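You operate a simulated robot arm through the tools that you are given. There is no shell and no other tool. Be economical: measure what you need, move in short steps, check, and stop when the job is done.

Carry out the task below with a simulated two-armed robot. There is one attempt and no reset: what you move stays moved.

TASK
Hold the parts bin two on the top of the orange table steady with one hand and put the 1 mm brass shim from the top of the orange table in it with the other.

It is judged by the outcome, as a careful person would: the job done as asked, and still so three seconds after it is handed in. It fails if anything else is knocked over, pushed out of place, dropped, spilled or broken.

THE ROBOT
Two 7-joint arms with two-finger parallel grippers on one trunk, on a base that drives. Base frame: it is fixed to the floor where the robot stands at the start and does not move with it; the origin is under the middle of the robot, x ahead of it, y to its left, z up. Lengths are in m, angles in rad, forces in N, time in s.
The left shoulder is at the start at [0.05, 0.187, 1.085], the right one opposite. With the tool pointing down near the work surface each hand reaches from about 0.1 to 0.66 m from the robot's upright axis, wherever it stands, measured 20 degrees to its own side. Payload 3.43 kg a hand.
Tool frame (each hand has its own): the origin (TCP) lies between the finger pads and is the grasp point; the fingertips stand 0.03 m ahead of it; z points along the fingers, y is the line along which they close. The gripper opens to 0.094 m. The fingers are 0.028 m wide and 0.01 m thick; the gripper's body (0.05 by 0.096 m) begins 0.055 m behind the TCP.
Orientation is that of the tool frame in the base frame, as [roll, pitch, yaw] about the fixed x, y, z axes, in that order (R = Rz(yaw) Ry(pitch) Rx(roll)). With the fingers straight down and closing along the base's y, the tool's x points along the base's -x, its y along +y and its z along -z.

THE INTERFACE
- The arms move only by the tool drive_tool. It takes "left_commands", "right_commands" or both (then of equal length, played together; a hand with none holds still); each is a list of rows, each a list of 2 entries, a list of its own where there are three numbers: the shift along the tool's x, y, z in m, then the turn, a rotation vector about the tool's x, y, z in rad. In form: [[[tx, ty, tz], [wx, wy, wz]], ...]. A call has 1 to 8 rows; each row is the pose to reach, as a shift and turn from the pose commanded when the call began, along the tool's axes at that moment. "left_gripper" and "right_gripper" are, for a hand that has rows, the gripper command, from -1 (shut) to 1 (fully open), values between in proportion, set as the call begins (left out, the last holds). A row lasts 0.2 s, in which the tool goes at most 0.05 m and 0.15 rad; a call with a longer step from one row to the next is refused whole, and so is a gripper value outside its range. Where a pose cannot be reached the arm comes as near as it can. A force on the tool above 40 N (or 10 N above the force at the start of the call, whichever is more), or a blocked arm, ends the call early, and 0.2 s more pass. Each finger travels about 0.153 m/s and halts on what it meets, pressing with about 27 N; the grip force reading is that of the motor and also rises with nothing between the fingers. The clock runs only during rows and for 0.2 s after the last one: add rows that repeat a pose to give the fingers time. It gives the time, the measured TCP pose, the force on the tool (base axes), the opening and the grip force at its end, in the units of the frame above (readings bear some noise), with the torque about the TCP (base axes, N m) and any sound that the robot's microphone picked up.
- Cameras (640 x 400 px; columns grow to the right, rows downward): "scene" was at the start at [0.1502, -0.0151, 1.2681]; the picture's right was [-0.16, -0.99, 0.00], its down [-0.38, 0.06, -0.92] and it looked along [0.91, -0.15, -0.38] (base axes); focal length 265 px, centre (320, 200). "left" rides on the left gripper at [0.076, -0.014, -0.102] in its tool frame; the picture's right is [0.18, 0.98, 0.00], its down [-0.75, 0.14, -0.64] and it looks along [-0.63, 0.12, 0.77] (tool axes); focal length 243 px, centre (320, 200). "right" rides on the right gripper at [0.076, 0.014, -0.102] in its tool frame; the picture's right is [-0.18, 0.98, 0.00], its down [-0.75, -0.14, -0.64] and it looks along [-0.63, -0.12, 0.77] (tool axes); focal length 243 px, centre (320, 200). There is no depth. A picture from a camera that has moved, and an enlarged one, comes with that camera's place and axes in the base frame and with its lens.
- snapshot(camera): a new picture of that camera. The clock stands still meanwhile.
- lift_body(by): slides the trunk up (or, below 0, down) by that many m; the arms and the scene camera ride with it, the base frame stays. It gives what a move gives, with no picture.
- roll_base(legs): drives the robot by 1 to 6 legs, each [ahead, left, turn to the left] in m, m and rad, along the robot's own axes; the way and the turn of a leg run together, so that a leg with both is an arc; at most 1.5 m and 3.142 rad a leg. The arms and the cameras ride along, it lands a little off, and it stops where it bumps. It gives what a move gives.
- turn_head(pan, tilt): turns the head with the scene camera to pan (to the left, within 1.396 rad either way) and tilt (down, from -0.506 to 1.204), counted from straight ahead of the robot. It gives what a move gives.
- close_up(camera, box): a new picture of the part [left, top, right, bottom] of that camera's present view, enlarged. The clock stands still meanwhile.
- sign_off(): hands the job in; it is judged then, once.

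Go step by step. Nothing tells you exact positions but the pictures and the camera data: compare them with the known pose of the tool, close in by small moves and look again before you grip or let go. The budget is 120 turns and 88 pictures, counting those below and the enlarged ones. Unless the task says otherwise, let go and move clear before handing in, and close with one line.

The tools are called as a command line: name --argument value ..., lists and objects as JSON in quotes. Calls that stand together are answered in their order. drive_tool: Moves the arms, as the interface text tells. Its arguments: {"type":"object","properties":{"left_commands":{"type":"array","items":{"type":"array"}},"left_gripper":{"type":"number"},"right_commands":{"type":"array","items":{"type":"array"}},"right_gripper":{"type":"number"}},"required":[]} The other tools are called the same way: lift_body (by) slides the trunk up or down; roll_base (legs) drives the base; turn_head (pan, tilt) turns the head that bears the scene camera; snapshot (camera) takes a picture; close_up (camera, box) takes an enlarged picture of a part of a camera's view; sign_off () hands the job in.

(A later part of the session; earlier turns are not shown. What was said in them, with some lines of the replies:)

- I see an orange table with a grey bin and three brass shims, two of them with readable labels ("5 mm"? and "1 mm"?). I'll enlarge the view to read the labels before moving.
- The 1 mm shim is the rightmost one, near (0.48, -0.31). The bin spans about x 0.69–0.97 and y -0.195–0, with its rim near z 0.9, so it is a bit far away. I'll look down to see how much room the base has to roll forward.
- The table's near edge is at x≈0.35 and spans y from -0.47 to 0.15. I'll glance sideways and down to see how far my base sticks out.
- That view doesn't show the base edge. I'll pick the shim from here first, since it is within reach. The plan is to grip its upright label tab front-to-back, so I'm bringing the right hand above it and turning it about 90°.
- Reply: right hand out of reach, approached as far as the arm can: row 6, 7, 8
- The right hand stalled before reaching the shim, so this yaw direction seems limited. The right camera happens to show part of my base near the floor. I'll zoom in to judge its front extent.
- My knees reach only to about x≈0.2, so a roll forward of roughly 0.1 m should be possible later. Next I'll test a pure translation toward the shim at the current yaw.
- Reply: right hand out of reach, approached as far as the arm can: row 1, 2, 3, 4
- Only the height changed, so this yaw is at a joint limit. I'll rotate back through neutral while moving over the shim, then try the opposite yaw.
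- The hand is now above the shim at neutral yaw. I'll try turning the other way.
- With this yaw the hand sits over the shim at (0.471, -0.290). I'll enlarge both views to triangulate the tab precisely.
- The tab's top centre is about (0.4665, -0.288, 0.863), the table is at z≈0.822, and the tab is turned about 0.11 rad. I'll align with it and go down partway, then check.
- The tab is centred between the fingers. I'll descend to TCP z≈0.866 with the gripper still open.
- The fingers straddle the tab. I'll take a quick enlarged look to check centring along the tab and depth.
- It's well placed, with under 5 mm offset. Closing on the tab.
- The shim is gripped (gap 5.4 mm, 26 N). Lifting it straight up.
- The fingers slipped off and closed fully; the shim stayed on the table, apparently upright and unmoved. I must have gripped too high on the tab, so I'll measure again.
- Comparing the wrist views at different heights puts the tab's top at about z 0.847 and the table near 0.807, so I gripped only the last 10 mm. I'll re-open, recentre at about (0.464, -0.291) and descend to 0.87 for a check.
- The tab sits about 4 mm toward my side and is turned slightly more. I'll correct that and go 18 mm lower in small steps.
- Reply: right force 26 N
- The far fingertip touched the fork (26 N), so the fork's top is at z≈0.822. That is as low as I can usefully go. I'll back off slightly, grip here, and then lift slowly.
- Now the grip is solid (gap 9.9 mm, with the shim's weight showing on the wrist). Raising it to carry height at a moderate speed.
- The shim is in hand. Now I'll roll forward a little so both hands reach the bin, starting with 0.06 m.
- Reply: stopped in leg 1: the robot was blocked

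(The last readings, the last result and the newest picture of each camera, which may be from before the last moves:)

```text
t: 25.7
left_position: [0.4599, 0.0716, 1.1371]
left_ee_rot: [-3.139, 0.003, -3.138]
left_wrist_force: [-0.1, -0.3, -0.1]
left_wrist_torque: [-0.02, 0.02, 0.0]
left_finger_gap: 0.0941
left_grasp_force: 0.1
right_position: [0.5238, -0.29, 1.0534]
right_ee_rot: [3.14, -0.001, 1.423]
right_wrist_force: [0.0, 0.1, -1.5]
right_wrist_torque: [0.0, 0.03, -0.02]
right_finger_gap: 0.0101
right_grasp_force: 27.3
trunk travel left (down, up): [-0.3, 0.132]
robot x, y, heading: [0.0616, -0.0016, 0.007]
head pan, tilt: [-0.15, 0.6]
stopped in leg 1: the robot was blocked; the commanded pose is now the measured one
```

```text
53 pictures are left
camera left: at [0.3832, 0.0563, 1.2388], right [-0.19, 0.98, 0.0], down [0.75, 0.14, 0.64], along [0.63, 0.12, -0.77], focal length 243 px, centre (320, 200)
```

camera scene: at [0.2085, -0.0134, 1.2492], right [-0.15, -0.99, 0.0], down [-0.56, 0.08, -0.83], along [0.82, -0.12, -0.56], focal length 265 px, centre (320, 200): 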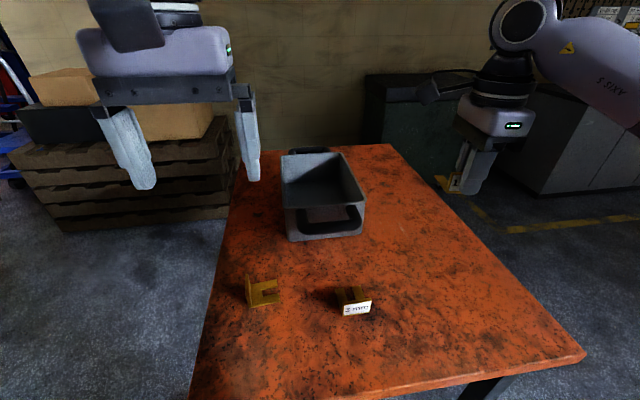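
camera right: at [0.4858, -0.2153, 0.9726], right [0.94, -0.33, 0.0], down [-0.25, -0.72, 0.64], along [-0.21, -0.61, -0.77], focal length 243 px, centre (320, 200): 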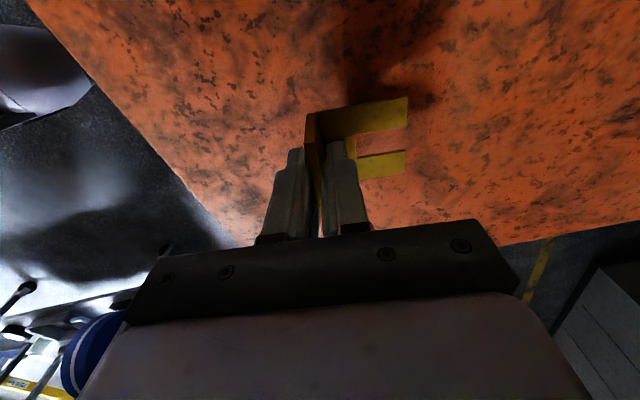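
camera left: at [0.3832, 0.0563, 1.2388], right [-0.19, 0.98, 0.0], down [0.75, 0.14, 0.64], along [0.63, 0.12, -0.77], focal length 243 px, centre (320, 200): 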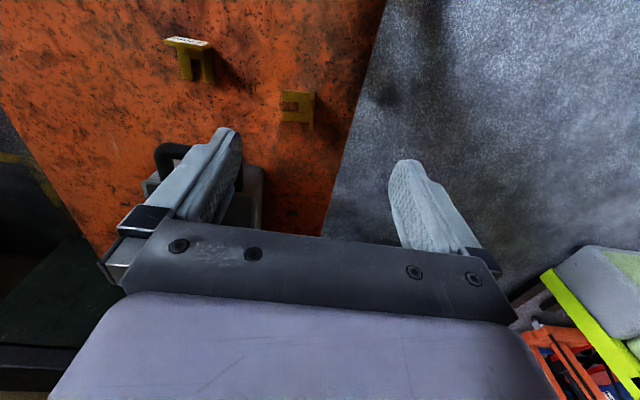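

The base touched the table's stand and stopped, so the bin is still marginal from this side. I'll back off and go round to the table's left side, where the bin is closer to the edge, after checking that the floor there is free.

roll_base --legs '[[-0.16, 0, 0]]'

turn_head --pan 1.2 --tilt 0.3

snapshot --camera "scene"

turn_head --pan 0.5 --tilt 0.4

snapshot --camera "scene"

```text
t: 27.1
left_position: [0.3016, 0.0719, 1.1375]
left_ee_rot: [-3.14, 0.003, -3.136]
left_wrist_force: [0.3, 0.8, 0.9]
left_wrist_torque: [0.03, -0.02, 0.02]
left_finger_gap: 0.0938
left_grasp_force: 0.0
right_position: [0.3675, -0.2906, 1.0549]
right_ee_rot: [3.14, -0.001, 1.424]
right_wrist_force: [-0.4, -0.1, -0.5]
right_wrist_torque: [-0.02, -0.04, 0.0]
right_finger_gap: 0.0099
right_grasp_force: 26.5
trunk travel left (down, up): [-0.3, 0.132]
robot x, y, heading: [-0.0962, -0.0, 0.002]
head pan, tilt: [-0.15, 0.6]
```

```text
t: 28.6
left_position: [0.3027, 0.0709, 1.1369]
left_ee_rot: [-3.14, -0.001, -3.137]
left_wrist_force: [0.9, -1.0, -0.4]
left_wrist_torque: [-0.01, -0.04, -0.04]
left_finger_gap: 0.0939
left_grasp_force: 0.2
right_position: [0.3685, -0.2898, 1.0542]
right_ee_rot: [3.141, 0.0, 1.425]
right_wrist_force: [0.6, 0.3, -0.7]
right_wrist_torque: [0.01, 0.01, -0.03]
right_finger_gap: 0.01
right_grasp_force: 26.7
trunk travel left (down, up): [-0.3, 0.132]
robot x, y, heading: [-0.0945, -0.0015, 0.005]
head pan, tilt: [1.201, 0.3]
```

```text
52 pictures are left
camera scene: at [-0.002, 0.0865, 1.2766], right [0.93, -0.36, 0.0], down [-0.11, -0.28, -0.96], along [0.34, 0.89, -0.3], focal length 265 px, centre (320, 200)
```

scene: 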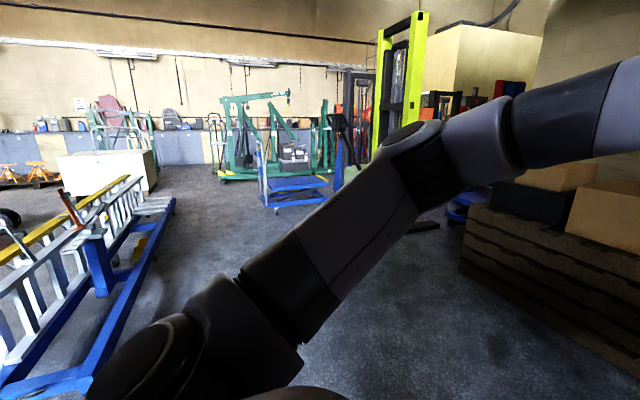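

```text
t: 29.7
left_position: [0.3034, 0.0726, 1.136]
left_ee_rot: [-3.14, 0.0, -3.137]
left_wrist_force: [0.4, -0.2, 0.4]
left_wrist_torque: [-0.01, -0.01, -0.01]
left_finger_gap: 0.094
left_grasp_force: 0.0
right_position: [0.3682, -0.2895, 1.0541]
right_ee_rot: [3.14, -0.001, 1.424]
right_wrist_force: [0.3, 0.1, -0.4]
right_wrist_torque: [-0.02, 0.01, -0.01]
right_finger_gap: 0.0099
right_grasp_force: 27.0
trunk travel left (down, up): [-0.3, 0.132]
robot x, y, heading: [-0.0921, -0.0041, 0.0]
head pan, tilt: [0.499, 0.4]
```

```text
51 pictures are left
camera scene: at [0.0457, 0.0441, 1.2674], right [0.48, -0.88, 0.0], down [-0.34, -0.19, -0.92], along [0.81, 0.44, -0.39], focal length 265 px, centre (320, 200)
```

scene: 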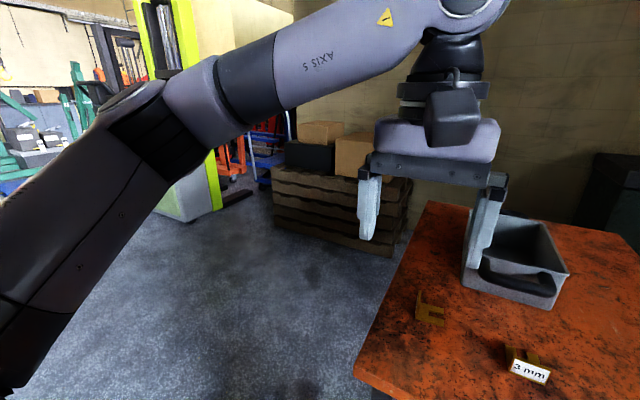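

The floor left of the table is free: crates start at x≈1.9, and the blue cart is near (-0.7, 1.4). I'll strafe left, go forward along the table's left side, then turn right to face the bin.

roll_base --legs '[[0, 0.8, 0], [0.6, 0, 0], [0, 0, -1.571]]'

turn_head --pan 0.15 --tilt 0.7

snapshot --camera "scene"

```text
t: 43.9
left_position: [0.5806, 0.3831, 1.1366]
left_ee_rot: [-3.14, 0.0, 1.548]
left_wrist_force: [0.2, 0.1, -0.3]
left_wrist_torque: [0.03, -0.02, -0.01]
left_finger_gap: 0.0939
left_grasp_force: 0.0
right_position: [0.2191, 0.3279, 1.0549]
right_ee_rot: [3.139, 0.0, -0.173]
right_wrist_force: [0.4, 0.2, -1.8]
right_wrist_torque: [0.0, -0.02, 0.02]
right_finger_gap: 0.0101
right_grasp_force: 27.1
trunk travel left (down, up): [-0.3, 0.132]
robot x, y, heading: [0.5179, 0.7833, -1.594]
head pan, tilt: [0.499, 0.4]
```

```text
t: 44.7
left_position: [0.5813, 0.3826, 1.1359]
left_ee_rot: [-3.139, -0.001, 1.549]
left_wrist_force: [0.0, -0.4, -0.4]
left_wrist_torque: [0.03, -0.03, 0.02]
left_finger_gap: 0.0938
left_grasp_force: 0.1
right_position: [0.2176, 0.3258, 1.0538]
right_ee_rot: [3.141, -0.001, -0.173]
right_wrist_force: [0.2, 0.7, -0.7]
right_wrist_torque: [0.04, 0.01, 0.01]
right_finger_gap: 0.0097
right_grasp_force: 27.0
trunk travel left (down, up): [-0.3, 0.132]
robot x, y, heading: [0.5199, 0.7876, -1.591]
head pan, tilt: [0.15, 0.7]
```

```text
50 pictures are left
camera scene: at [0.5296, 0.6392, 1.2406], right [-0.99, -0.13, 0.0], down [-0.08, 0.64, -0.77], along [0.1, -0.76, -0.64], focal length 265 px, centre (320, 200)
```

scene: 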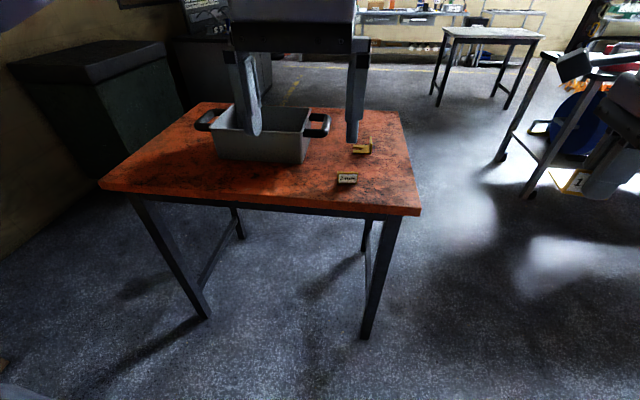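

The long side is open with no crossbar. I'll shift along to line up with the bin (x≈0.80) and come in to y≈0.5.

roll_base --legs '[[0, 0.28, 0.02], [0.27, 0, 0]]'

turn_head --pan 0.0 --tilt 0.8

snapshot --camera "scene"

snapshot --camera "left"

snapshot --camera "right"

```text
t: 49.3
left_position: [0.8642, 0.1046, 1.1355]
left_ee_rot: [-3.139, 0.001, 1.561]
left_wrist_force: [0.8, -0.4, 0.5]
left_wrist_torque: [-0.03, -0.03, 0.03]
left_finger_gap: 0.0943
left_grasp_force: 0.0
right_position: [0.5018, 0.0419, 1.055]
right_ee_rot: [3.14, -0.001, -0.159]
right_wrist_force: [0.2, -0.4, -1.9]
right_wrist_torque: [0.04, 0.02, -0.02]
right_finger_gap: 0.0099
right_grasp_force: 26.6
trunk travel left (down, up): [-0.3, 0.132]
robot x, y, heading: [0.7968, 0.4994, -1.583]
head pan, tilt: [0.15, 0.7]
```

```text
t: 50.0
left_position: [0.8648, 0.1049, 1.1371]
left_ee_rot: [-3.139, 0.0, 1.563]
left_wrist_force: [0.1, -0.2, 0.1]
left_wrist_torque: [0.04, 0.03, 0.0]
left_finger_gap: 0.0939
left_grasp_force: 0.0
right_position: [0.5024, 0.0424, 1.0536]
right_ee_rot: [3.142, -0.001, -0.158]
right_wrist_force: [-0.5, 0.4, -1.2]
right_wrist_torque: [0.01, -0.02, 0.0]
right_finger_gap: 0.0099
right_grasp_force: 27.1
trunk travel left (down, up): [-0.3, 0.132]
robot x, y, heading: [0.7969, 0.5041, -1.58]
head pan, tilt: [0.0, 0.799]
```

```text
49 pictures are left
camera scene: at [0.7962, 0.3633, 1.2323], right [-1.0, 0.01, 0.0], down [0.01, 0.72, -0.7], along [-0.01, -0.7, -0.72], focal length 265 px, centre (320, 200)
```

scene: 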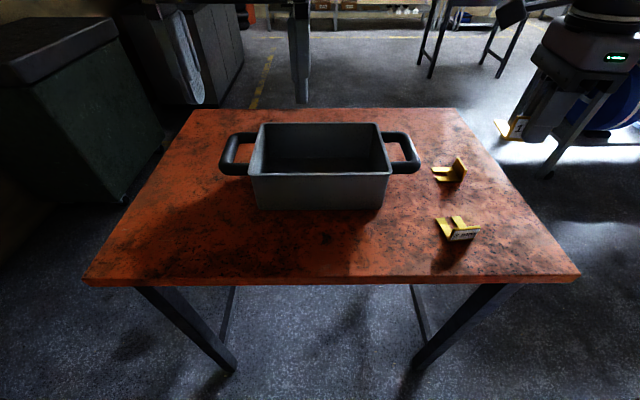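

```text
48 pictures are left
camera left: at [0.8506, 0.1802, 1.2387], right [0.98, 0.18, 0.0], down [0.14, -0.75, 0.64], along [0.11, -0.63, -0.77], focal length 243 px, centre (320, 200)
```

left: 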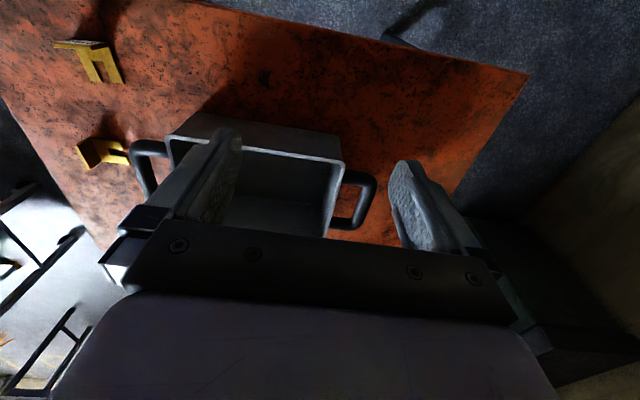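

```text
47 pictures are left
camera right: at [0.5745, 0.0178, 1.1558], right [-0.34, -0.94, 0.0], down [-0.72, 0.26, 0.64], along [-0.6, 0.22, -0.77], focal length 243 px, centre (320, 200)
```

right: 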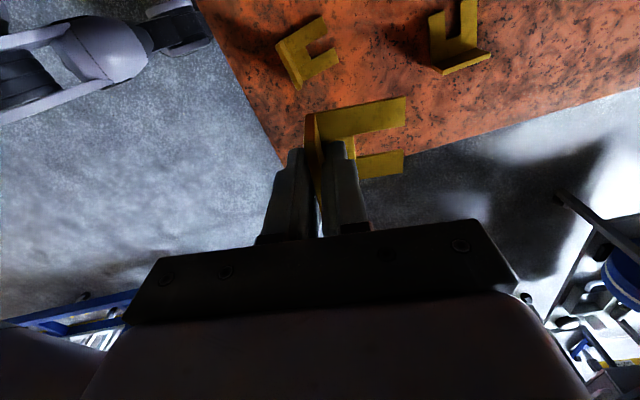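

The bin now lies straight ahead: about x 0.66–0.925, y -0.20 to -0.01, rim z≈0.91, with handles on both ends. The left hand will hold the +x handle and the right hand will place the shim. I'll measure the handle first.

close_up --camera "scene" --box '[200, 100, 430, 230]'

close_up --camera "left" --box '[120, 100, 420, 260]'

```text
2.78 times, centred on (315, 165) of scene
camera zoom: at [0.7962, 0.3633, 1.2323], right [-1.0, 0.01, 0.0], down [0.01, 0.72, -0.7], along [-0.01, -0.7, -0.72], focal length 738 px, centre (334, 297)
```

zoom: 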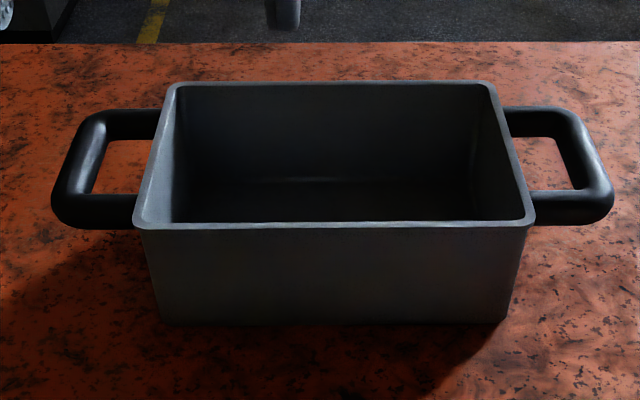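

```text
2.13 times, centred on (270, 180) of left
camera zoom: at [0.8506, 0.1802, 1.2387], right [0.98, 0.18, 0.0], down [0.14, -0.75, 0.64], along [0.11, -0.63, -0.77], focal length 518 px, centre (427, 243)
```

zoom: 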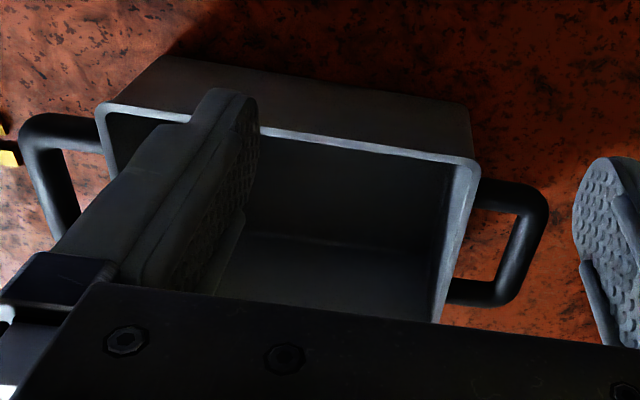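

The handle bar is centred near (0.972, -0.08, ~0.91), running along y. I'm moving the left hand above it with the fingers partly closed to about 45 mm.

drive_tool --left_commands '[[[-0.031, 0.018, 0.0], [0, 0, 0]], [[-0.062, 0.036, 0.02], [0, 0, 0]], [[-0.093, 0.054, 0.045], [0, 0, 0]], [[-0.124, 0.072, 0.07], [0, 0, 0]], [[-0.155, 0.09, 0.095], [0, 0, 0]], [[-0.184, 0.1085, 0.117], [0, 0, 0]], [[-0.184, 0.1085, 0.117], [0, 0, 0]]]' --left_gripper -0.04

snapshot --camera "left"

snapshot --camera "scene"

```text
t: 51.6
left_position: [0.976, -0.0802, 1.0215]
left_ee_rot: [-3.141, 0.002, 1.561]
left_wrist_force: [0.2, 0.3, -0.2]
left_wrist_torque: [-0.01, 0.0, 0.0]
left_finger_gap: 0.0451
left_grasp_force: 0.1
right_position: [0.5022, 0.0431, 1.0545]
right_ee_rot: [3.139, 0.0, -0.16]
right_wrist_force: [-0.8, 0.6, -2.6]
right_wrist_torque: [0.02, -0.03, 0.0]
right_finger_gap: 0.0097
right_grasp_force: 27.5
trunk travel left (down, up): [-0.3, 0.132]
robot x, y, heading: [0.7982, 0.499, -1.58]
head pan, tilt: [0.0, 0.799]
```

```text
44 pictures are left
camera left: at [0.9617, -0.004, 1.122], right [0.98, 0.18, 0.0], down [0.14, -0.75, 0.64], along [0.11, -0.63, -0.77], focal length 243 px, centre (320, 200)
```

left: 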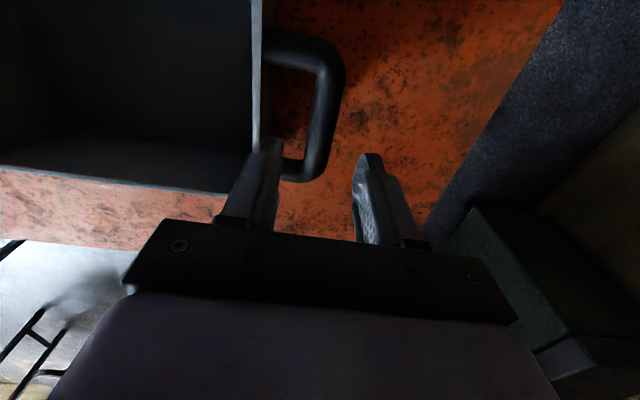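

```text
43 pictures are left
camera scene: at [0.7961, 0.3634, 1.2323], right [-1.0, 0.01, 0.0], down [0.01, 0.72, -0.7], along [-0.01, -0.7, -0.72], focal length 265 px, centre (320, 200)
```

scene: 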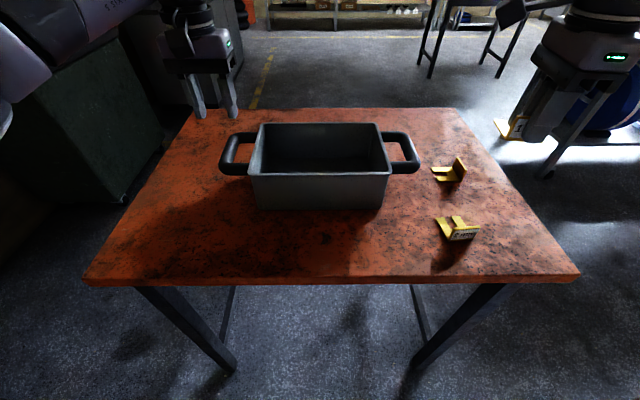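

The TCP is aligned with the bar within a few mm, and the inner finger should drop mid-opening between bar and wall. Descending partway to verify.

drive_tool --left_commands '[[[0, 0, 0.025], [0, 0, 0]], [[0, 0, 0.05], [0, 0, 0]], [[0, 0, 0.065], [0, 0, 0]], [[0, 0, 0.065], [0, 0, 0]]]'

close_up --camera "left" --box '[200, 60, 440, 260]'

close_up --camera "scene" --box '[180, 70, 300, 190]'

```text
t: 52.6
left_position: [0.9709, -0.0792, 0.9543]
left_ee_rot: [-3.139, 0.0, 1.562]
left_wrist_force: [-0.2, 0.6, 0.2]
left_wrist_torque: [0.01, 0.0, 0.01]
left_finger_gap: 0.0451
left_grasp_force: 0.1
right_position: [0.5022, 0.0433, 1.0538]
right_ee_rot: [3.14, 0.0, -0.158]
right_wrist_force: [0.0, 0.7, -1.8]
right_wrist_torque: [0.01, 0.01, 0.02]
right_finger_gap: 0.0099
right_grasp_force: 26.8
trunk travel left (down, up): [-0.3, 0.132]
robot x, y, heading: [0.7948, 0.5053, -1.577]
head pan, tilt: [0.0, 0.799]
```

```text
2.00 times, centred on (320, 160) of left
camera zoom: at [0.9574, -0.0044, 1.0559], right [0.98, 0.18, 0.0], down [0.14, -0.75, 0.64], along [0.11, -0.63, -0.77], focal length 485 px, centre (320, 280)
```

zoom: 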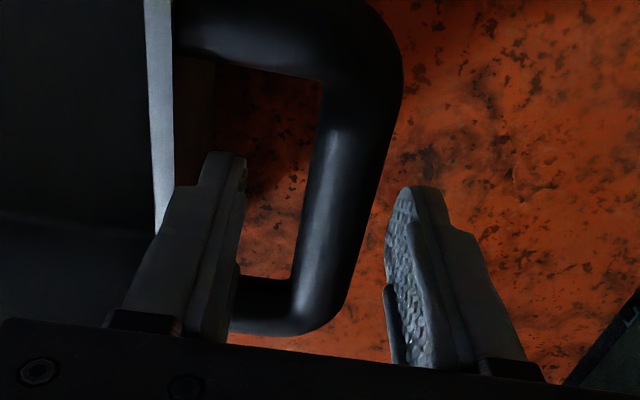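

```text
3.33 times, centred on (240, 130) of scene
camera zoom: at [0.7961, 0.3634, 1.2323], right [-1.0, 0.01, 0.0], down [0.01, 0.72, -0.7], along [-0.01, -0.7, -0.72], focal length 884 px, centre (587, 433)
```

zoom: 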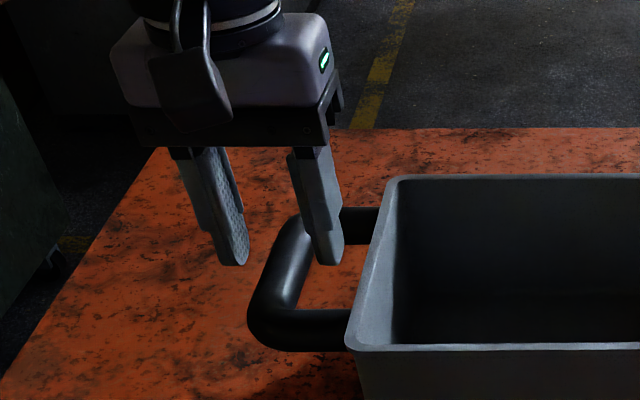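

The bar is a few mm further out and the opening's centre is at y≈-0.088. I'll nudge by those amounts, then lower to z≈0.907.

drive_tool --left_commands '[[[-0.007, 0.005, 0.0], [0, 0, 0]], [[-0.007, 0.005, 0.015], [0, 0, 0]], [[-0.007, 0.005, 0.03], [0, 0, 0]], [[-0.007, 0.005, 0.047], [0, 0, 0]], [[-0.007, 0.005, 0.047], [0, 0, 0]]]'

close_up --camera "left" --box '[200, 60, 440, 260]'

close_up --camera "scene" --box '[180, 70, 300, 190]'

```text
t: 53.8
left_position: [0.9764, -0.0871, 0.9086]
left_ee_rot: [-3.139, 0.003, 1.561]
left_wrist_force: [-0.1, 0.3, 0.8]
left_wrist_torque: [-0.03, -0.03, -0.01]
left_finger_gap: 0.0451
left_grasp_force: 0.1
right_position: [0.5025, 0.0442, 1.0542]
right_ee_rot: [3.141, 0.0, -0.158]
right_wrist_force: [0.0, 0.3, -1.9]
right_wrist_torque: [0.0, -0.03, -0.01]
right_finger_gap: 0.0097
right_grasp_force: 26.6
trunk travel left (down, up): [-0.3, 0.132]
robot x, y, heading: [0.7934, 0.5059, -1.577]
head pan, tilt: [0.0, 0.799]
```

```text
2.00 times, centred on (320, 160) of left
camera zoom: at [0.9627, -0.0114, 1.0099], right [0.98, 0.18, 0.0], down [0.14, -0.75, 0.64], along [0.11, -0.63, -0.77], focal length 485 px, centre (320, 280)
```

zoom: 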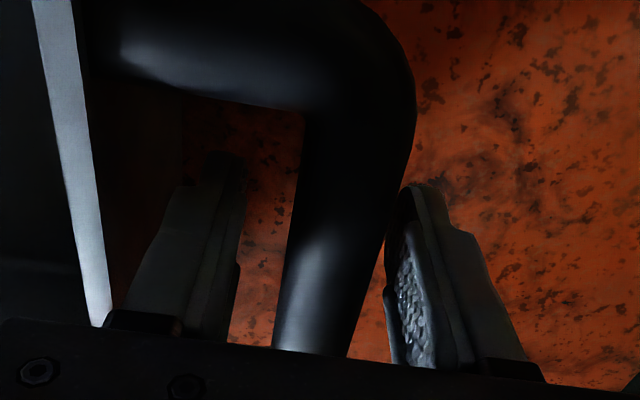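

```text
3.33 times, centred on (240, 130) of scene
camera zoom: at [0.7961, 0.3634, 1.2323], right [-1.0, 0.01, 0.0], down [0.01, 0.72, -0.7], along [-0.01, -0.7, -0.72], focal length 884 px, centre (587, 433)
```

zoom: 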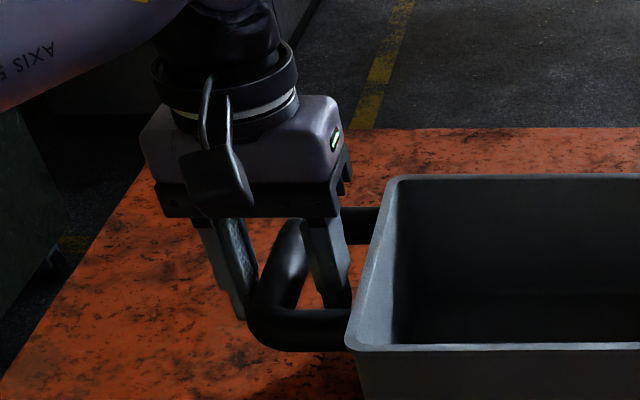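

The fingers straddle the handle bar. I'll shift 3 mm outward to centre it and close.

drive_tool --left_commands '[[[0, 0.003, 0], [0, 0, 0]], [[0, 0.003, 0], [0, 0, 0]]]'

drive_tool --left_commands '[[[0, 0, 0], [0, 0, 0]], [[0, 0, 0], [0, 0, 0]], [[0, 0, 0], [0, 0, 0]]]' --left_gripper -1

snapshot --camera "scene"

```text
t: 54.4
left_position: [0.98, -0.0871, 0.9073]
left_ee_rot: [-3.139, 0.003, 1.562]
left_wrist_force: [-0.9, -0.1, 0.7]
left_wrist_torque: [0.03, 0.03, -0.01]
left_finger_gap: 0.0452
left_grasp_force: 0.1
right_position: [0.503, 0.0427, 1.0538]
right_ee_rot: [3.139, -0.001, -0.159]
right_wrist_force: [1.2, 0.4, -0.8]
right_wrist_torque: [0.04, 0.0, 0.01]
right_finger_gap: 0.0101
right_grasp_force: 26.5
trunk travel left (down, up): [-0.3, 0.132]
robot x, y, heading: [0.7936, 0.5028, -1.582]
head pan, tilt: [0.0, 0.799]
```

```text
t: 55.2
left_position: [0.9794, -0.0876, 0.9076]
left_ee_rot: [-3.14, 0.003, 1.565]
left_wrist_force: [0.7, -0.4, -0.8]
left_wrist_torque: [-0.06, 0.0, 0.5]
left_finger_gap: 0.0291
left_grasp_force: 27.1
right_position: [0.5029, 0.0433, 1.0541]
right_ee_rot: [3.141, 0.001, -0.159]
right_wrist_force: [-0.4, 0.1, -1.3]
right_wrist_torque: [0.01, 0.05, 0.03]
right_finger_gap: 0.01
right_grasp_force: 26.6
trunk travel left (down, up): [-0.3, 0.132]
robot x, y, heading: [0.7961, 0.5046, -1.581]
head pan, tilt: [0.0, 0.799]
```

```text
38 pictures are left
camera scene: at [0.7962, 0.3633, 1.2323], right [-1.0, 0.01, 0.0], down [0.01, 0.72, -0.7], along [-0.01, -0.7, -0.72], focal length 265 px, centre (320, 200)
```

scene: 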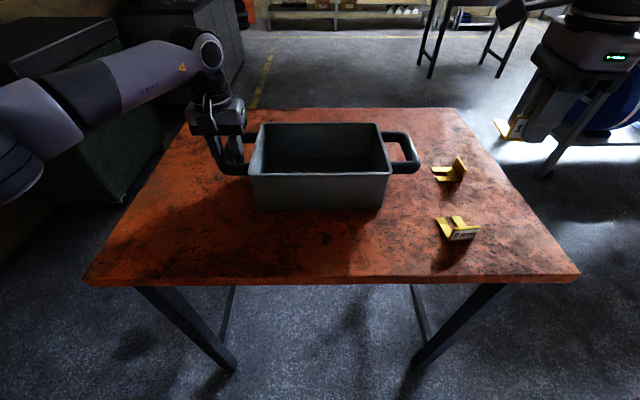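

The bin is held by its handle (29 mm grip, 27 N) and hasn't moved. Now I'll carry the shim over the bin at height.

drive_tool --right_commands '[[[0.035, 0.011, 0], [0, 0, 0]], [[0.07, 0.022, 0], [0, 0, 0]], [[0.105, 0.033, 0], [0, 0, 0]], [[0.14, 0.044, 0], [0, 0, 0]], [[0.18, 0.056, 0], [0, 0, 0]], [[0.22, 0.069, 0], [0, 0, 0]], [[0.263, 0.0824, 0], [0, 0, 0]], [[0.263, 0.0824, 0], [0, 0, 0]]]'

snapshot --camera "scene"

snapshot --camera "right"

```text
t: 57.0
left_position: [0.9794, -0.0879, 0.9067]
left_ee_rot: [-3.138, 0.001, 1.563]
left_wrist_force: [-2.9, -3.4, 1.8]
left_wrist_torque: [0.28, -0.19, 0.37]
left_finger_gap: 0.0288
left_grasp_force: 27.2
right_position: [0.7453, -0.0737, 1.0518]
right_ee_rot: [3.139, 0.0, -0.158]
right_wrist_force: [0.9, -0.4, -1.7]
right_wrist_torque: [0.03, 0.0, -0.01]
right_finger_gap: 0.0101
right_grasp_force: 27.4
right hand out of reach, approached as far as the arm can: row 7, 8
trunk travel left (down, up): [-0.3, 0.132]
robot x, y, heading: [0.7987, 0.5001, -1.58]
head pan, tilt: [0.0, 0.799]
```

```text
37 pictures are left
camera scene: at [0.7961, 0.3632, 1.2323], right [-1.0, 0.01, 0.0], down [0.01, 0.72, -0.7], along [-0.01, -0.7, -0.72], focal length 265 px, centre (320, 200)
```

scene: 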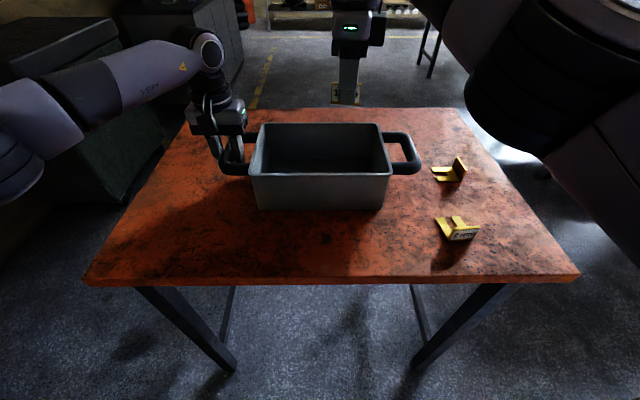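

```text
36 pictures are left
camera right: at [0.8173, -0.0998, 1.1538], right [-0.34, -0.94, 0.0], down [-0.72, 0.26, 0.64], along [-0.6, 0.21, -0.77], focal length 243 px, centre (320, 200)
```

right: 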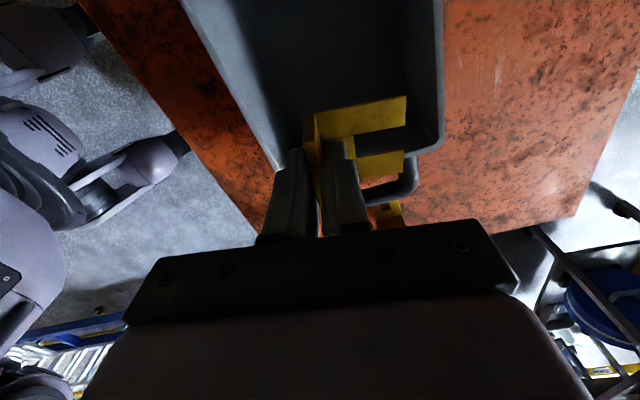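

The shim is over the bin at (0.745, -0.074). I'll move it about 2 cm further toward the middle and begin lowering.

drive_tool --right_commands '[[[0, 0.006, 0.02], [0, 0, 0]], [[0, 0.012, 0.04], [0, 0, 0]], [[0, 0.017, 0.06], [0, 0, 0]], [[0, 0.017, 0.08], [0, 0, 0]], [[0, 0.017, 0.08], [0, 0, 0]]]'

snapshot --camera "right"

close_up --camera "scene" --box '[220, 60, 430, 220]'

```text
t: 58.2
left_position: [0.9796, -0.0866, 0.9081]
left_ee_rot: [-3.139, 0.002, 1.562]
left_wrist_force: [-2.3, 0.2, 3.1]
left_wrist_torque: [0.12, -0.04, 0.09]
left_finger_gap: 0.0289
left_grasp_force: 27.4
right_position: [0.7437, -0.091, 0.9732]
right_ee_rot: [3.14, -0.002, -0.159]
right_wrist_force: [0.1, -0.8, -2.2]
right_wrist_torque: [0.01, 0.02, 0.0]
right_finger_gap: 0.0099
right_grasp_force: 26.9
right hand out of reach, approached as far as the arm can: row 2, 3
trunk travel left (down, up): [-0.3, 0.132]
robot x, y, heading: [0.7974, 0.502, -1.58]
head pan, tilt: [0.0, 0.799]
```

```text
35 pictures are left
camera right: at [0.8157, -0.1164, 1.0746], right [-0.34, -0.94, 0.0], down [-0.72, 0.26, 0.64], along [-0.6, 0.22, -0.77], focal length 243 px, centre (320, 200)
```

right: 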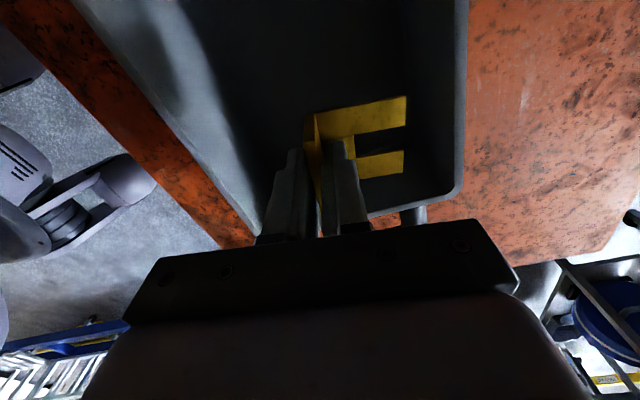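

```text
2.50 times, centred on (325, 140) of scene
camera zoom: at [0.7959, 0.3635, 1.2323], right [-1.0, 0.01, 0.0], down [0.01, 0.72, -0.7], along [-0.01, -0.7, -0.72], focal length 663 px, centre (308, 350)
```

zoom: 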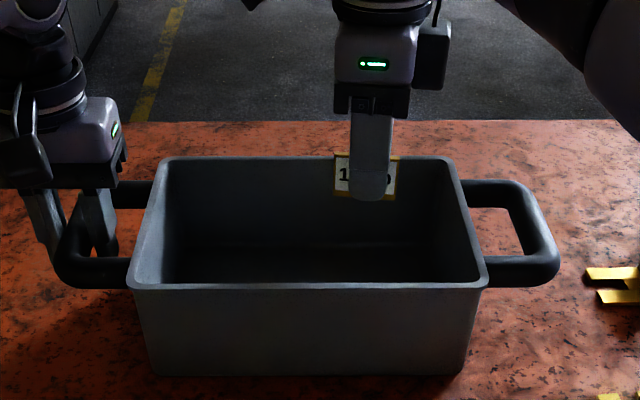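

It's inside the bin's outline with clear margins. Lowering further, with the force being watched.

drive_tool --right_commands '[[[0.004, 0, 0.02], [0, 0, 0]], [[0.008, 0, 0.04], [0, 0, 0]], [[0.01, 0, 0.06], [0, 0, 0]], [[0.01, 0, 0.08], [0, 0, 0]], [[0.01, 0, 0.08], [0, 0, 0]]]'

snapshot --camera "right"

close_up --camera "scene" --box '[220, 60, 430, 220]'

```text
t: 59.4
left_position: [0.9796, -0.0859, 0.9076]
left_ee_rot: [-3.138, 0.003, 1.563]
left_wrist_force: [-1.8, -1.2, 4.1]
left_wrist_torque: [0.27, -0.01, 0.22]
left_finger_gap: 0.0287
left_grasp_force: 27.1
right_position: [0.7529, -0.0911, 0.893]
right_ee_rot: [3.141, 0.0, -0.158]
right_wrist_force: [0.8, 0.0, -2.1]
right_wrist_torque: [0.04, 0.0, 0.01]
right_finger_gap: 0.01
right_grasp_force: 27.2
trunk travel left (down, up): [-0.3, 0.132]
robot x, y, heading: [0.7927, 0.5027, -1.575]
head pan, tilt: [0.0, 0.799]
```

```text
33 pictures are left
camera right: at [0.8248, -0.1166, 0.9952], right [-0.34, -0.94, 0.0], down [-0.72, 0.26, 0.64], along [-0.6, 0.22, -0.77], focal length 243 px, centre (320, 200)
```

right: 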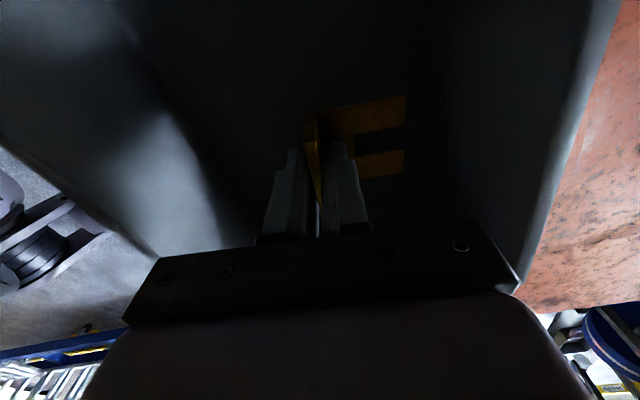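

```text
2.50 times, centred on (325, 140) of scene
camera zoom: at [0.7959, 0.3636, 1.2323], right [-1.0, 0.01, 0.0], down [0.01, 0.72, -0.7], along [-0.01, -0.7, -0.72], focal length 663 px, centre (308, 350)
```

zoom: 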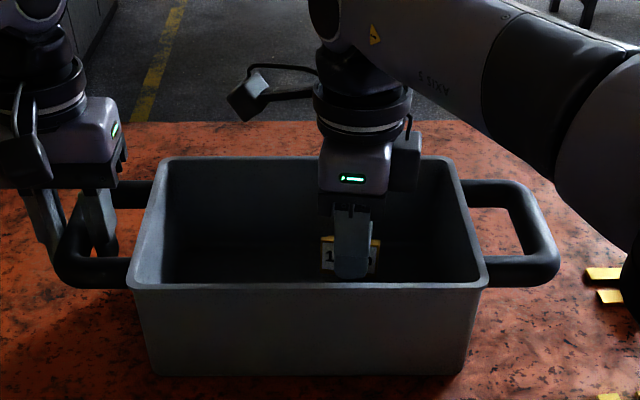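

It's still free of contact. I'll lower gently in small steps until it touches the bin floor (no more than 25 mm).

drive_tool --right_commands '[[[0, 0, 0.006], [0, 0, 0]], [[0, 0, 0.012], [0, 0, 0]], [[0, 0, 0.016], [0, 0, 0]], [[0, 0, 0.018], [0, 0, 0]]]'

```text
t: 60.4
left_position: [0.9793, -0.087, 0.9087]
left_ee_rot: [-3.14, 0.001, 1.562]
left_wrist_force: [-1.6, 0.0, 3.5]
left_wrist_torque: [0.09, -0.01, 0.21]
left_finger_gap: 0.0288
left_grasp_force: 26.6
right_position: [0.7534, -0.0942, 0.8749]
right_ee_rot: [3.139, 0.0, -0.158]
right_wrist_force: [-0.8, -0.2, -1.8]
right_wrist_torque: [0.01, 0.0, -0.03]
right_finger_gap: 0.0103
right_grasp_force: 26.9
trunk travel left (down, up): [-0.3, 0.132]
robot x, y, heading: [0.7982, 0.5021, -1.58]
head pan, tilt: [0.0, 0.799]
```

No contact yet; a bit further in 2 mm steps.

drive_tool --right_commands '[[[0, 0, 0.003], [0, 0, 0]], [[0, 0, 0.005], [0, 0, 0]], [[0, 0, 0.007], [0, 0, 0]], [[0, 0, 0.009], [0, 0, 0]], [[0, 0, 0.01], [0, 0, 0]]]'

close_up --camera "scene" --box '[250, 90, 400, 210]'

```text
t: 61.6
left_position: [0.9786, -0.0867, 0.9079]
left_ee_rot: [-3.14, 0.003, 1.562]
left_wrist_force: [-1.9, -0.4, 3.7]
left_wrist_torque: [-0.04, -0.02, 0.19]
left_finger_gap: 0.0287
left_grasp_force: 27.0
right_position: [0.7527, -0.094, 0.8658]
right_ee_rot: [3.139, 0.003, -0.158]
right_wrist_force: [0.5, -0.7, -2.4]
right_wrist_torque: [0.04, -0.02, 0.0]
right_finger_gap: 0.01
right_grasp_force: 26.4
trunk travel left (down, up): [-0.3, 0.132]
robot x, y, heading: [0.8011, 0.5, -1.579]
head pan, tilt: [0.0, 0.799]
```

```text
3.33 times, centred on (325, 150) of scene
camera zoom: at [0.7959, 0.3636, 1.2323], right [-1.0, 0.01, 0.0], down [0.01, 0.72, -0.7], along [-0.01, -0.7, -0.72], focal length 884 px, centre (303, 367)
```

zoom: 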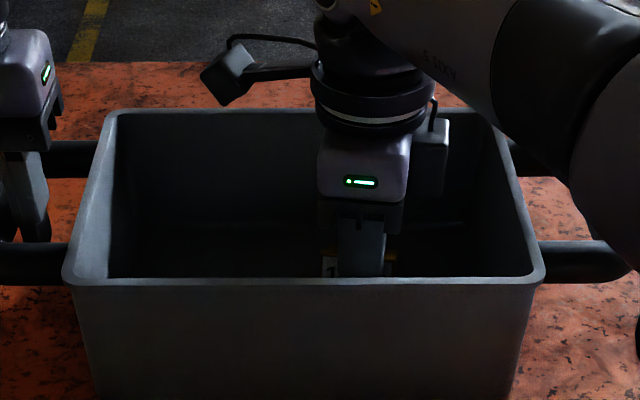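

Still free, so the floor must be within a few mm. Continuing gently.

drive_tool --right_commands '[[[0, 0, 0.002], [0, 0, 0]], [[0, 0, 0.004], [0, 0, 0]], [[0, 0, 0.006], [0, 0, 0]], [[0, 0, 0.008], [0, 0, 0]], [[0, 0, 0.009], [0, 0, 0]]]'

```text
t: 62.8
left_position: [0.9799, -0.087, 0.9074]
left_ee_rot: [-3.14, 0.002, 1.565]
left_wrist_force: [-2.9, -3.7, 0.0]
left_wrist_torque: [-0.14, -0.02, 0.42]
left_finger_gap: 0.0289
left_grasp_force: 26.6
right_position: [0.7529, -0.0939, 0.8588]
right_ee_rot: [3.137, -0.002, -0.157]
right_wrist_force: [0.5, -2.2, 17.9]
right_wrist_torque: [0.0, -0.04, -0.01]
right_finger_gap: 0.0106
right_grasp_force: 27.2
trunk travel left (down, up): [-0.3, 0.132]
robot x, y, heading: [0.795, 0.5032, -1.579]
head pan, tilt: [0.0, 0.799]
```

Contact with the bin floor (18 N). I'll ease off 2 mm and open the fingers moderately.

drive_tool --right_commands '[[[0, 0, -0.002], [0, 0, 0]], [[0, 0, -0.002], [0, 0, 0]]]'

drive_tool --right_commands '[[[0, 0, 0], [0, 0, 0]], [[0, 0, 0], [0, 0, 0]], [[0, 0, 0], [0, 0, 0]]]' --right_gripper -0.2

drive_tool --right_commands '[[[0, 0, -0.01], [0, 0, 0]], [[0, 0, -0.03], [0, 0, 0]], [[0, 0, -0.06], [0, 0, 0]], [[0, 0, -0.09], [0, 0, 0]], [[0, 0, -0.12], [0, 0, 0]], [[0, 0, -0.15], [0, 0, 0]], [[0, 0, -0.18], [0, 0, 0]]]'

snapshot --camera "right"

close_up --camera "scene" --box '[220, 60, 430, 220]'

```text
t: 63.4
left_position: [0.9797, -0.0868, 0.908]
left_ee_rot: [-3.14, 0.001, 1.562]
left_wrist_force: [-1.3, 2.3, 0.0]
left_wrist_torque: [-0.5, -0.01, 0.26]
left_finger_gap: 0.0289
left_grasp_force: 27.0
right_position: [0.7527, -0.0926, 0.859]
right_ee_rot: [3.141, 0.001, -0.16]
right_wrist_force: [-1.4, -3.1, 8.5]
right_wrist_torque: [-0.15, -0.23, -0.11]
right_finger_gap: 0.0102
right_grasp_force: 26.7
trunk travel left (down, up): [-0.3, 0.132]
robot x, y, heading: [0.7996, 0.501, -1.58]
head pan, tilt: [0.0, 0.799]
```

```text
t: 64.2
left_position: [0.979, -0.0871, 0.9077]
left_ee_rot: [-3.139, 0.0, 1.563]
left_wrist_force: [-0.8, 1.9, 0.9]
left_wrist_torque: [0.01, 0.08, 0.1]
left_finger_gap: 0.0288
left_grasp_force: 27.6
right_position: [0.7532, -0.0928, 0.8576]
right_ee_rot: [3.141, 0.001, -0.16]
right_wrist_force: [1.0, 0.6, 3.4]
right_wrist_torque: [-0.08, -0.03, -0.03]
right_finger_gap: 0.0373
right_grasp_force: 0.1
trunk travel left (down, up): [-0.3, 0.132]
robot x, y, heading: [0.7974, 0.5042, -1.576]
head pan, tilt: [0.0, 0.799]
```

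```text
t: 65.8
left_position: [0.9788, -0.0868, 0.9089]
left_ee_rot: [-3.139, 0.001, 1.565]
left_wrist_force: [1.3, 2.0, 2.9]
left_wrist_torque: [-0.49, 0.16, 0.25]
left_finger_gap: 0.0288
left_grasp_force: 27.0
right_position: [0.7473, -0.0784, 1.0326]
right_ee_rot: [3.14, 0.001, -0.16]
right_wrist_force: [-0.7, -0.3, 0.2]
right_wrist_torque: [-0.03, -0.04, 0.01]
right_finger_gap: 0.0375
right_grasp_force: 0.1
right hand out of reach, approached as far as the arm can: row 5, 6, 7
trunk travel left (down, up): [-0.3, 0.132]
robot x, y, heading: [0.7994, 0.5005, -1.58]
head pan, tilt: [0.0, 0.799]
```

```text
30 pictures are left
camera right: at [0.8191, -0.1039, 1.1344], right [-0.34, -0.94, 0.0], down [-0.72, 0.26, 0.64], along [-0.6, 0.21, -0.77], focal length 243 px, centre (320, 200)
```

right: 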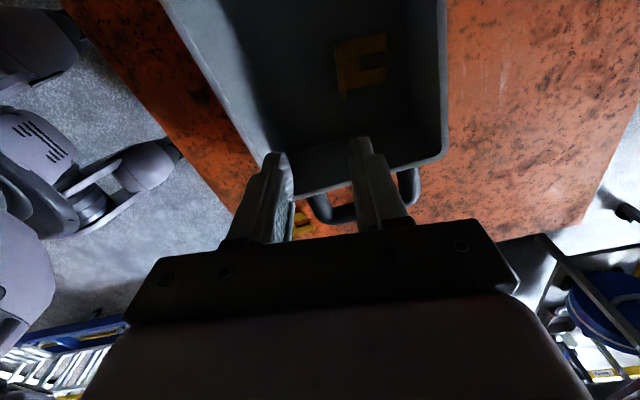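

```text
2.50 times, centred on (325, 140) of scene
camera zoom: at [0.7963, 0.364, 1.2323], right [-1.0, 0.01, 0.0], down [0.01, 0.72, -0.7], along [-0.01, -0.7, -0.72], focal length 663 px, centre (308, 350)
```

zoom: 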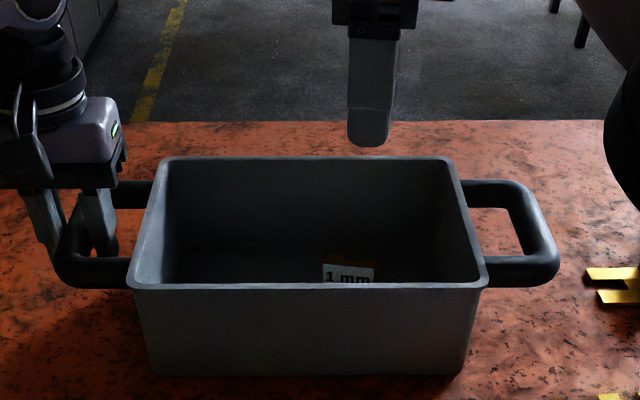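

The 1 mm shim stands on the bin floor. I'll take the right hand away at height, then release the handle and lift the left hand straight up.

drive_tool --right_commands '[[[-0.036, -0.011, 0], [0, 0, 0]], [[-0.072, -0.022, 0], [0, 0, 0]], [[-0.108, -0.033, 0], [0, 0, 0]], [[-0.144, -0.045, 0], [0, 0, 0]], [[-0.18, -0.056, 0], [0, 0, 0]], [[-0.215, -0.068, 0], [0, 0, 0]]]'

drive_tool --left_commands '[[[0, 0, 0], [0, 0, 0]], [[0, 0, 0], [0, 0, 0]], [[0, 0, 0], [0, 0, 0]]]' --left_gripper -0.04

close_up --camera "scene" --box '[180, 70, 300, 190]'

```text
t: 67.2
left_position: [0.9796, -0.0868, 0.9086]
left_ee_rot: [-3.141, 0.002, 1.563]
left_wrist_force: [-1.1, -1.7, 7.1]
left_wrist_torque: [-0.15, -0.25, 0.22]
left_finger_gap: 0.0287
left_grasp_force: 27.1
right_position: [0.5451, 0.0236, 1.0349]
right_ee_rot: [3.14, -0.002, -0.159]
right_wrist_force: [-0.2, -0.5, 0.0]
right_wrist_torque: [0.04, 0.02, -0.02]
right_finger_gap: 0.0373
right_grasp_force: 0.0
right hand out of reach, approached as far as the arm can: row 1
trunk travel left (down, up): [-0.3, 0.132]
robot x, y, heading: [0.7976, 0.5022, -1.582]
head pan, tilt: [0.0, 0.799]
```

```text
t: 68.0
left_position: [0.9789, -0.0878, 0.9088]
left_ee_rot: [-3.14, 0.0, 1.562]
left_wrist_force: [-0.1, 0.2, 0.0]
left_wrist_torque: [0.03, -0.02, -0.03]
left_finger_gap: 0.0454
left_grasp_force: 0.1
right_position: [0.5447, 0.0226, 1.0356]
right_ee_rot: [3.139, 0.0, -0.16]
right_wrist_force: [-0.7, -0.5, -0.2]
right_wrist_torque: [-0.01, -0.01, 0.0]
right_finger_gap: 0.0375
right_grasp_force: 0.1
trunk travel left (down, up): [-0.3, 0.132]
robot x, y, heading: [0.8, 0.5016, -1.579]
head pan, tilt: [0.0, 0.799]
```

```text
3.33 times, centred on (240, 130) of scene
camera zoom: at [0.7962, 0.3634, 1.2323], right [-1.0, 0.01, 0.0], down [0.01, 0.72, -0.7], along [-0.01, -0.7, -0.72], focal length 884 px, centre (587, 433)
```

zoom: 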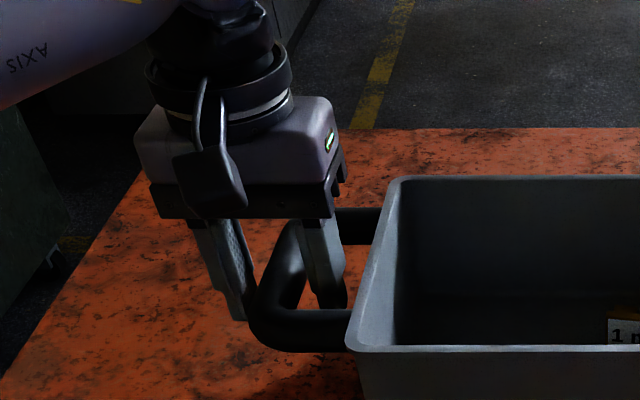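

The handle is released, with no force on the hand. Raising the left hand straight up and taking a final look.

drive_tool --left_commands '[[[0, 0, -0.015], [0, 0, 0]], [[0, 0, -0.04], [0, 0, 0]], [[0, 0, -0.07], [0, 0, 0]], [[0, 0, -0.1], [0, 0, 0]], [[0, 0, -0.13], [0, 0, 0]], [[0, 0, -0.16], [0, 0, 0]]]'

snapshot --camera "scene"

```text
t: 69.4
left_position: [0.9766, -0.0889, 1.0684]
left_ee_rot: [-3.142, -0.002, 1.561]
left_wrist_force: [0.2, 0.0, -0.3]
left_wrist_torque: [0.0, 0.0, -0.01]
left_finger_gap: 0.0452
left_grasp_force: 0.1
right_position: [0.5453, 0.0226, 1.0339]
right_ee_rot: [3.139, 0.0, -0.16]
right_wrist_force: [0.1, -0.2, -0.7]
right_wrist_torque: [-0.01, 0.0, 0.0]
right_finger_gap: 0.0373
right_grasp_force: 0.0
trunk travel left (down, up): [-0.3, 0.132]
robot x, y, heading: [0.7964, 0.5042, -1.584]
head pan, tilt: [0.0, 0.799]
```

```text
27 pictures are left
camera scene: at [0.7959, 0.3636, 1.2323], right [-1.0, 0.01, 0.0], down [0.01, 0.72, -0.7], along [-0.01, -0.7, -0.72], focal length 265 px, centre (320, 200)
```

scene: 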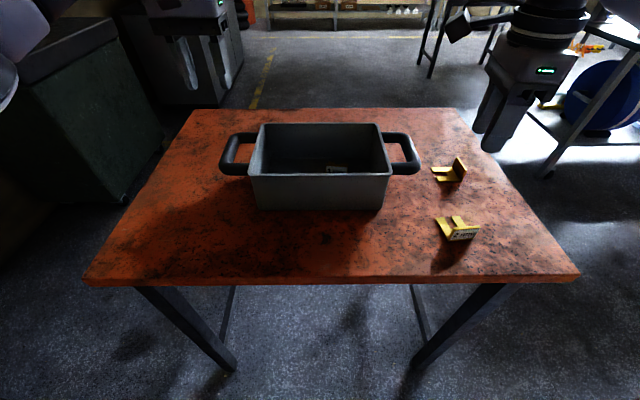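

The shim is in the bin, the bin and the other shims are where they were, and both hands are clear. Handing in.

sign_off

```text
The job is handed in.
```

The 1 mm brass shim is standing on the floor of the parts bin; the left hand held the bin steady by its handle while the right hand set it down.
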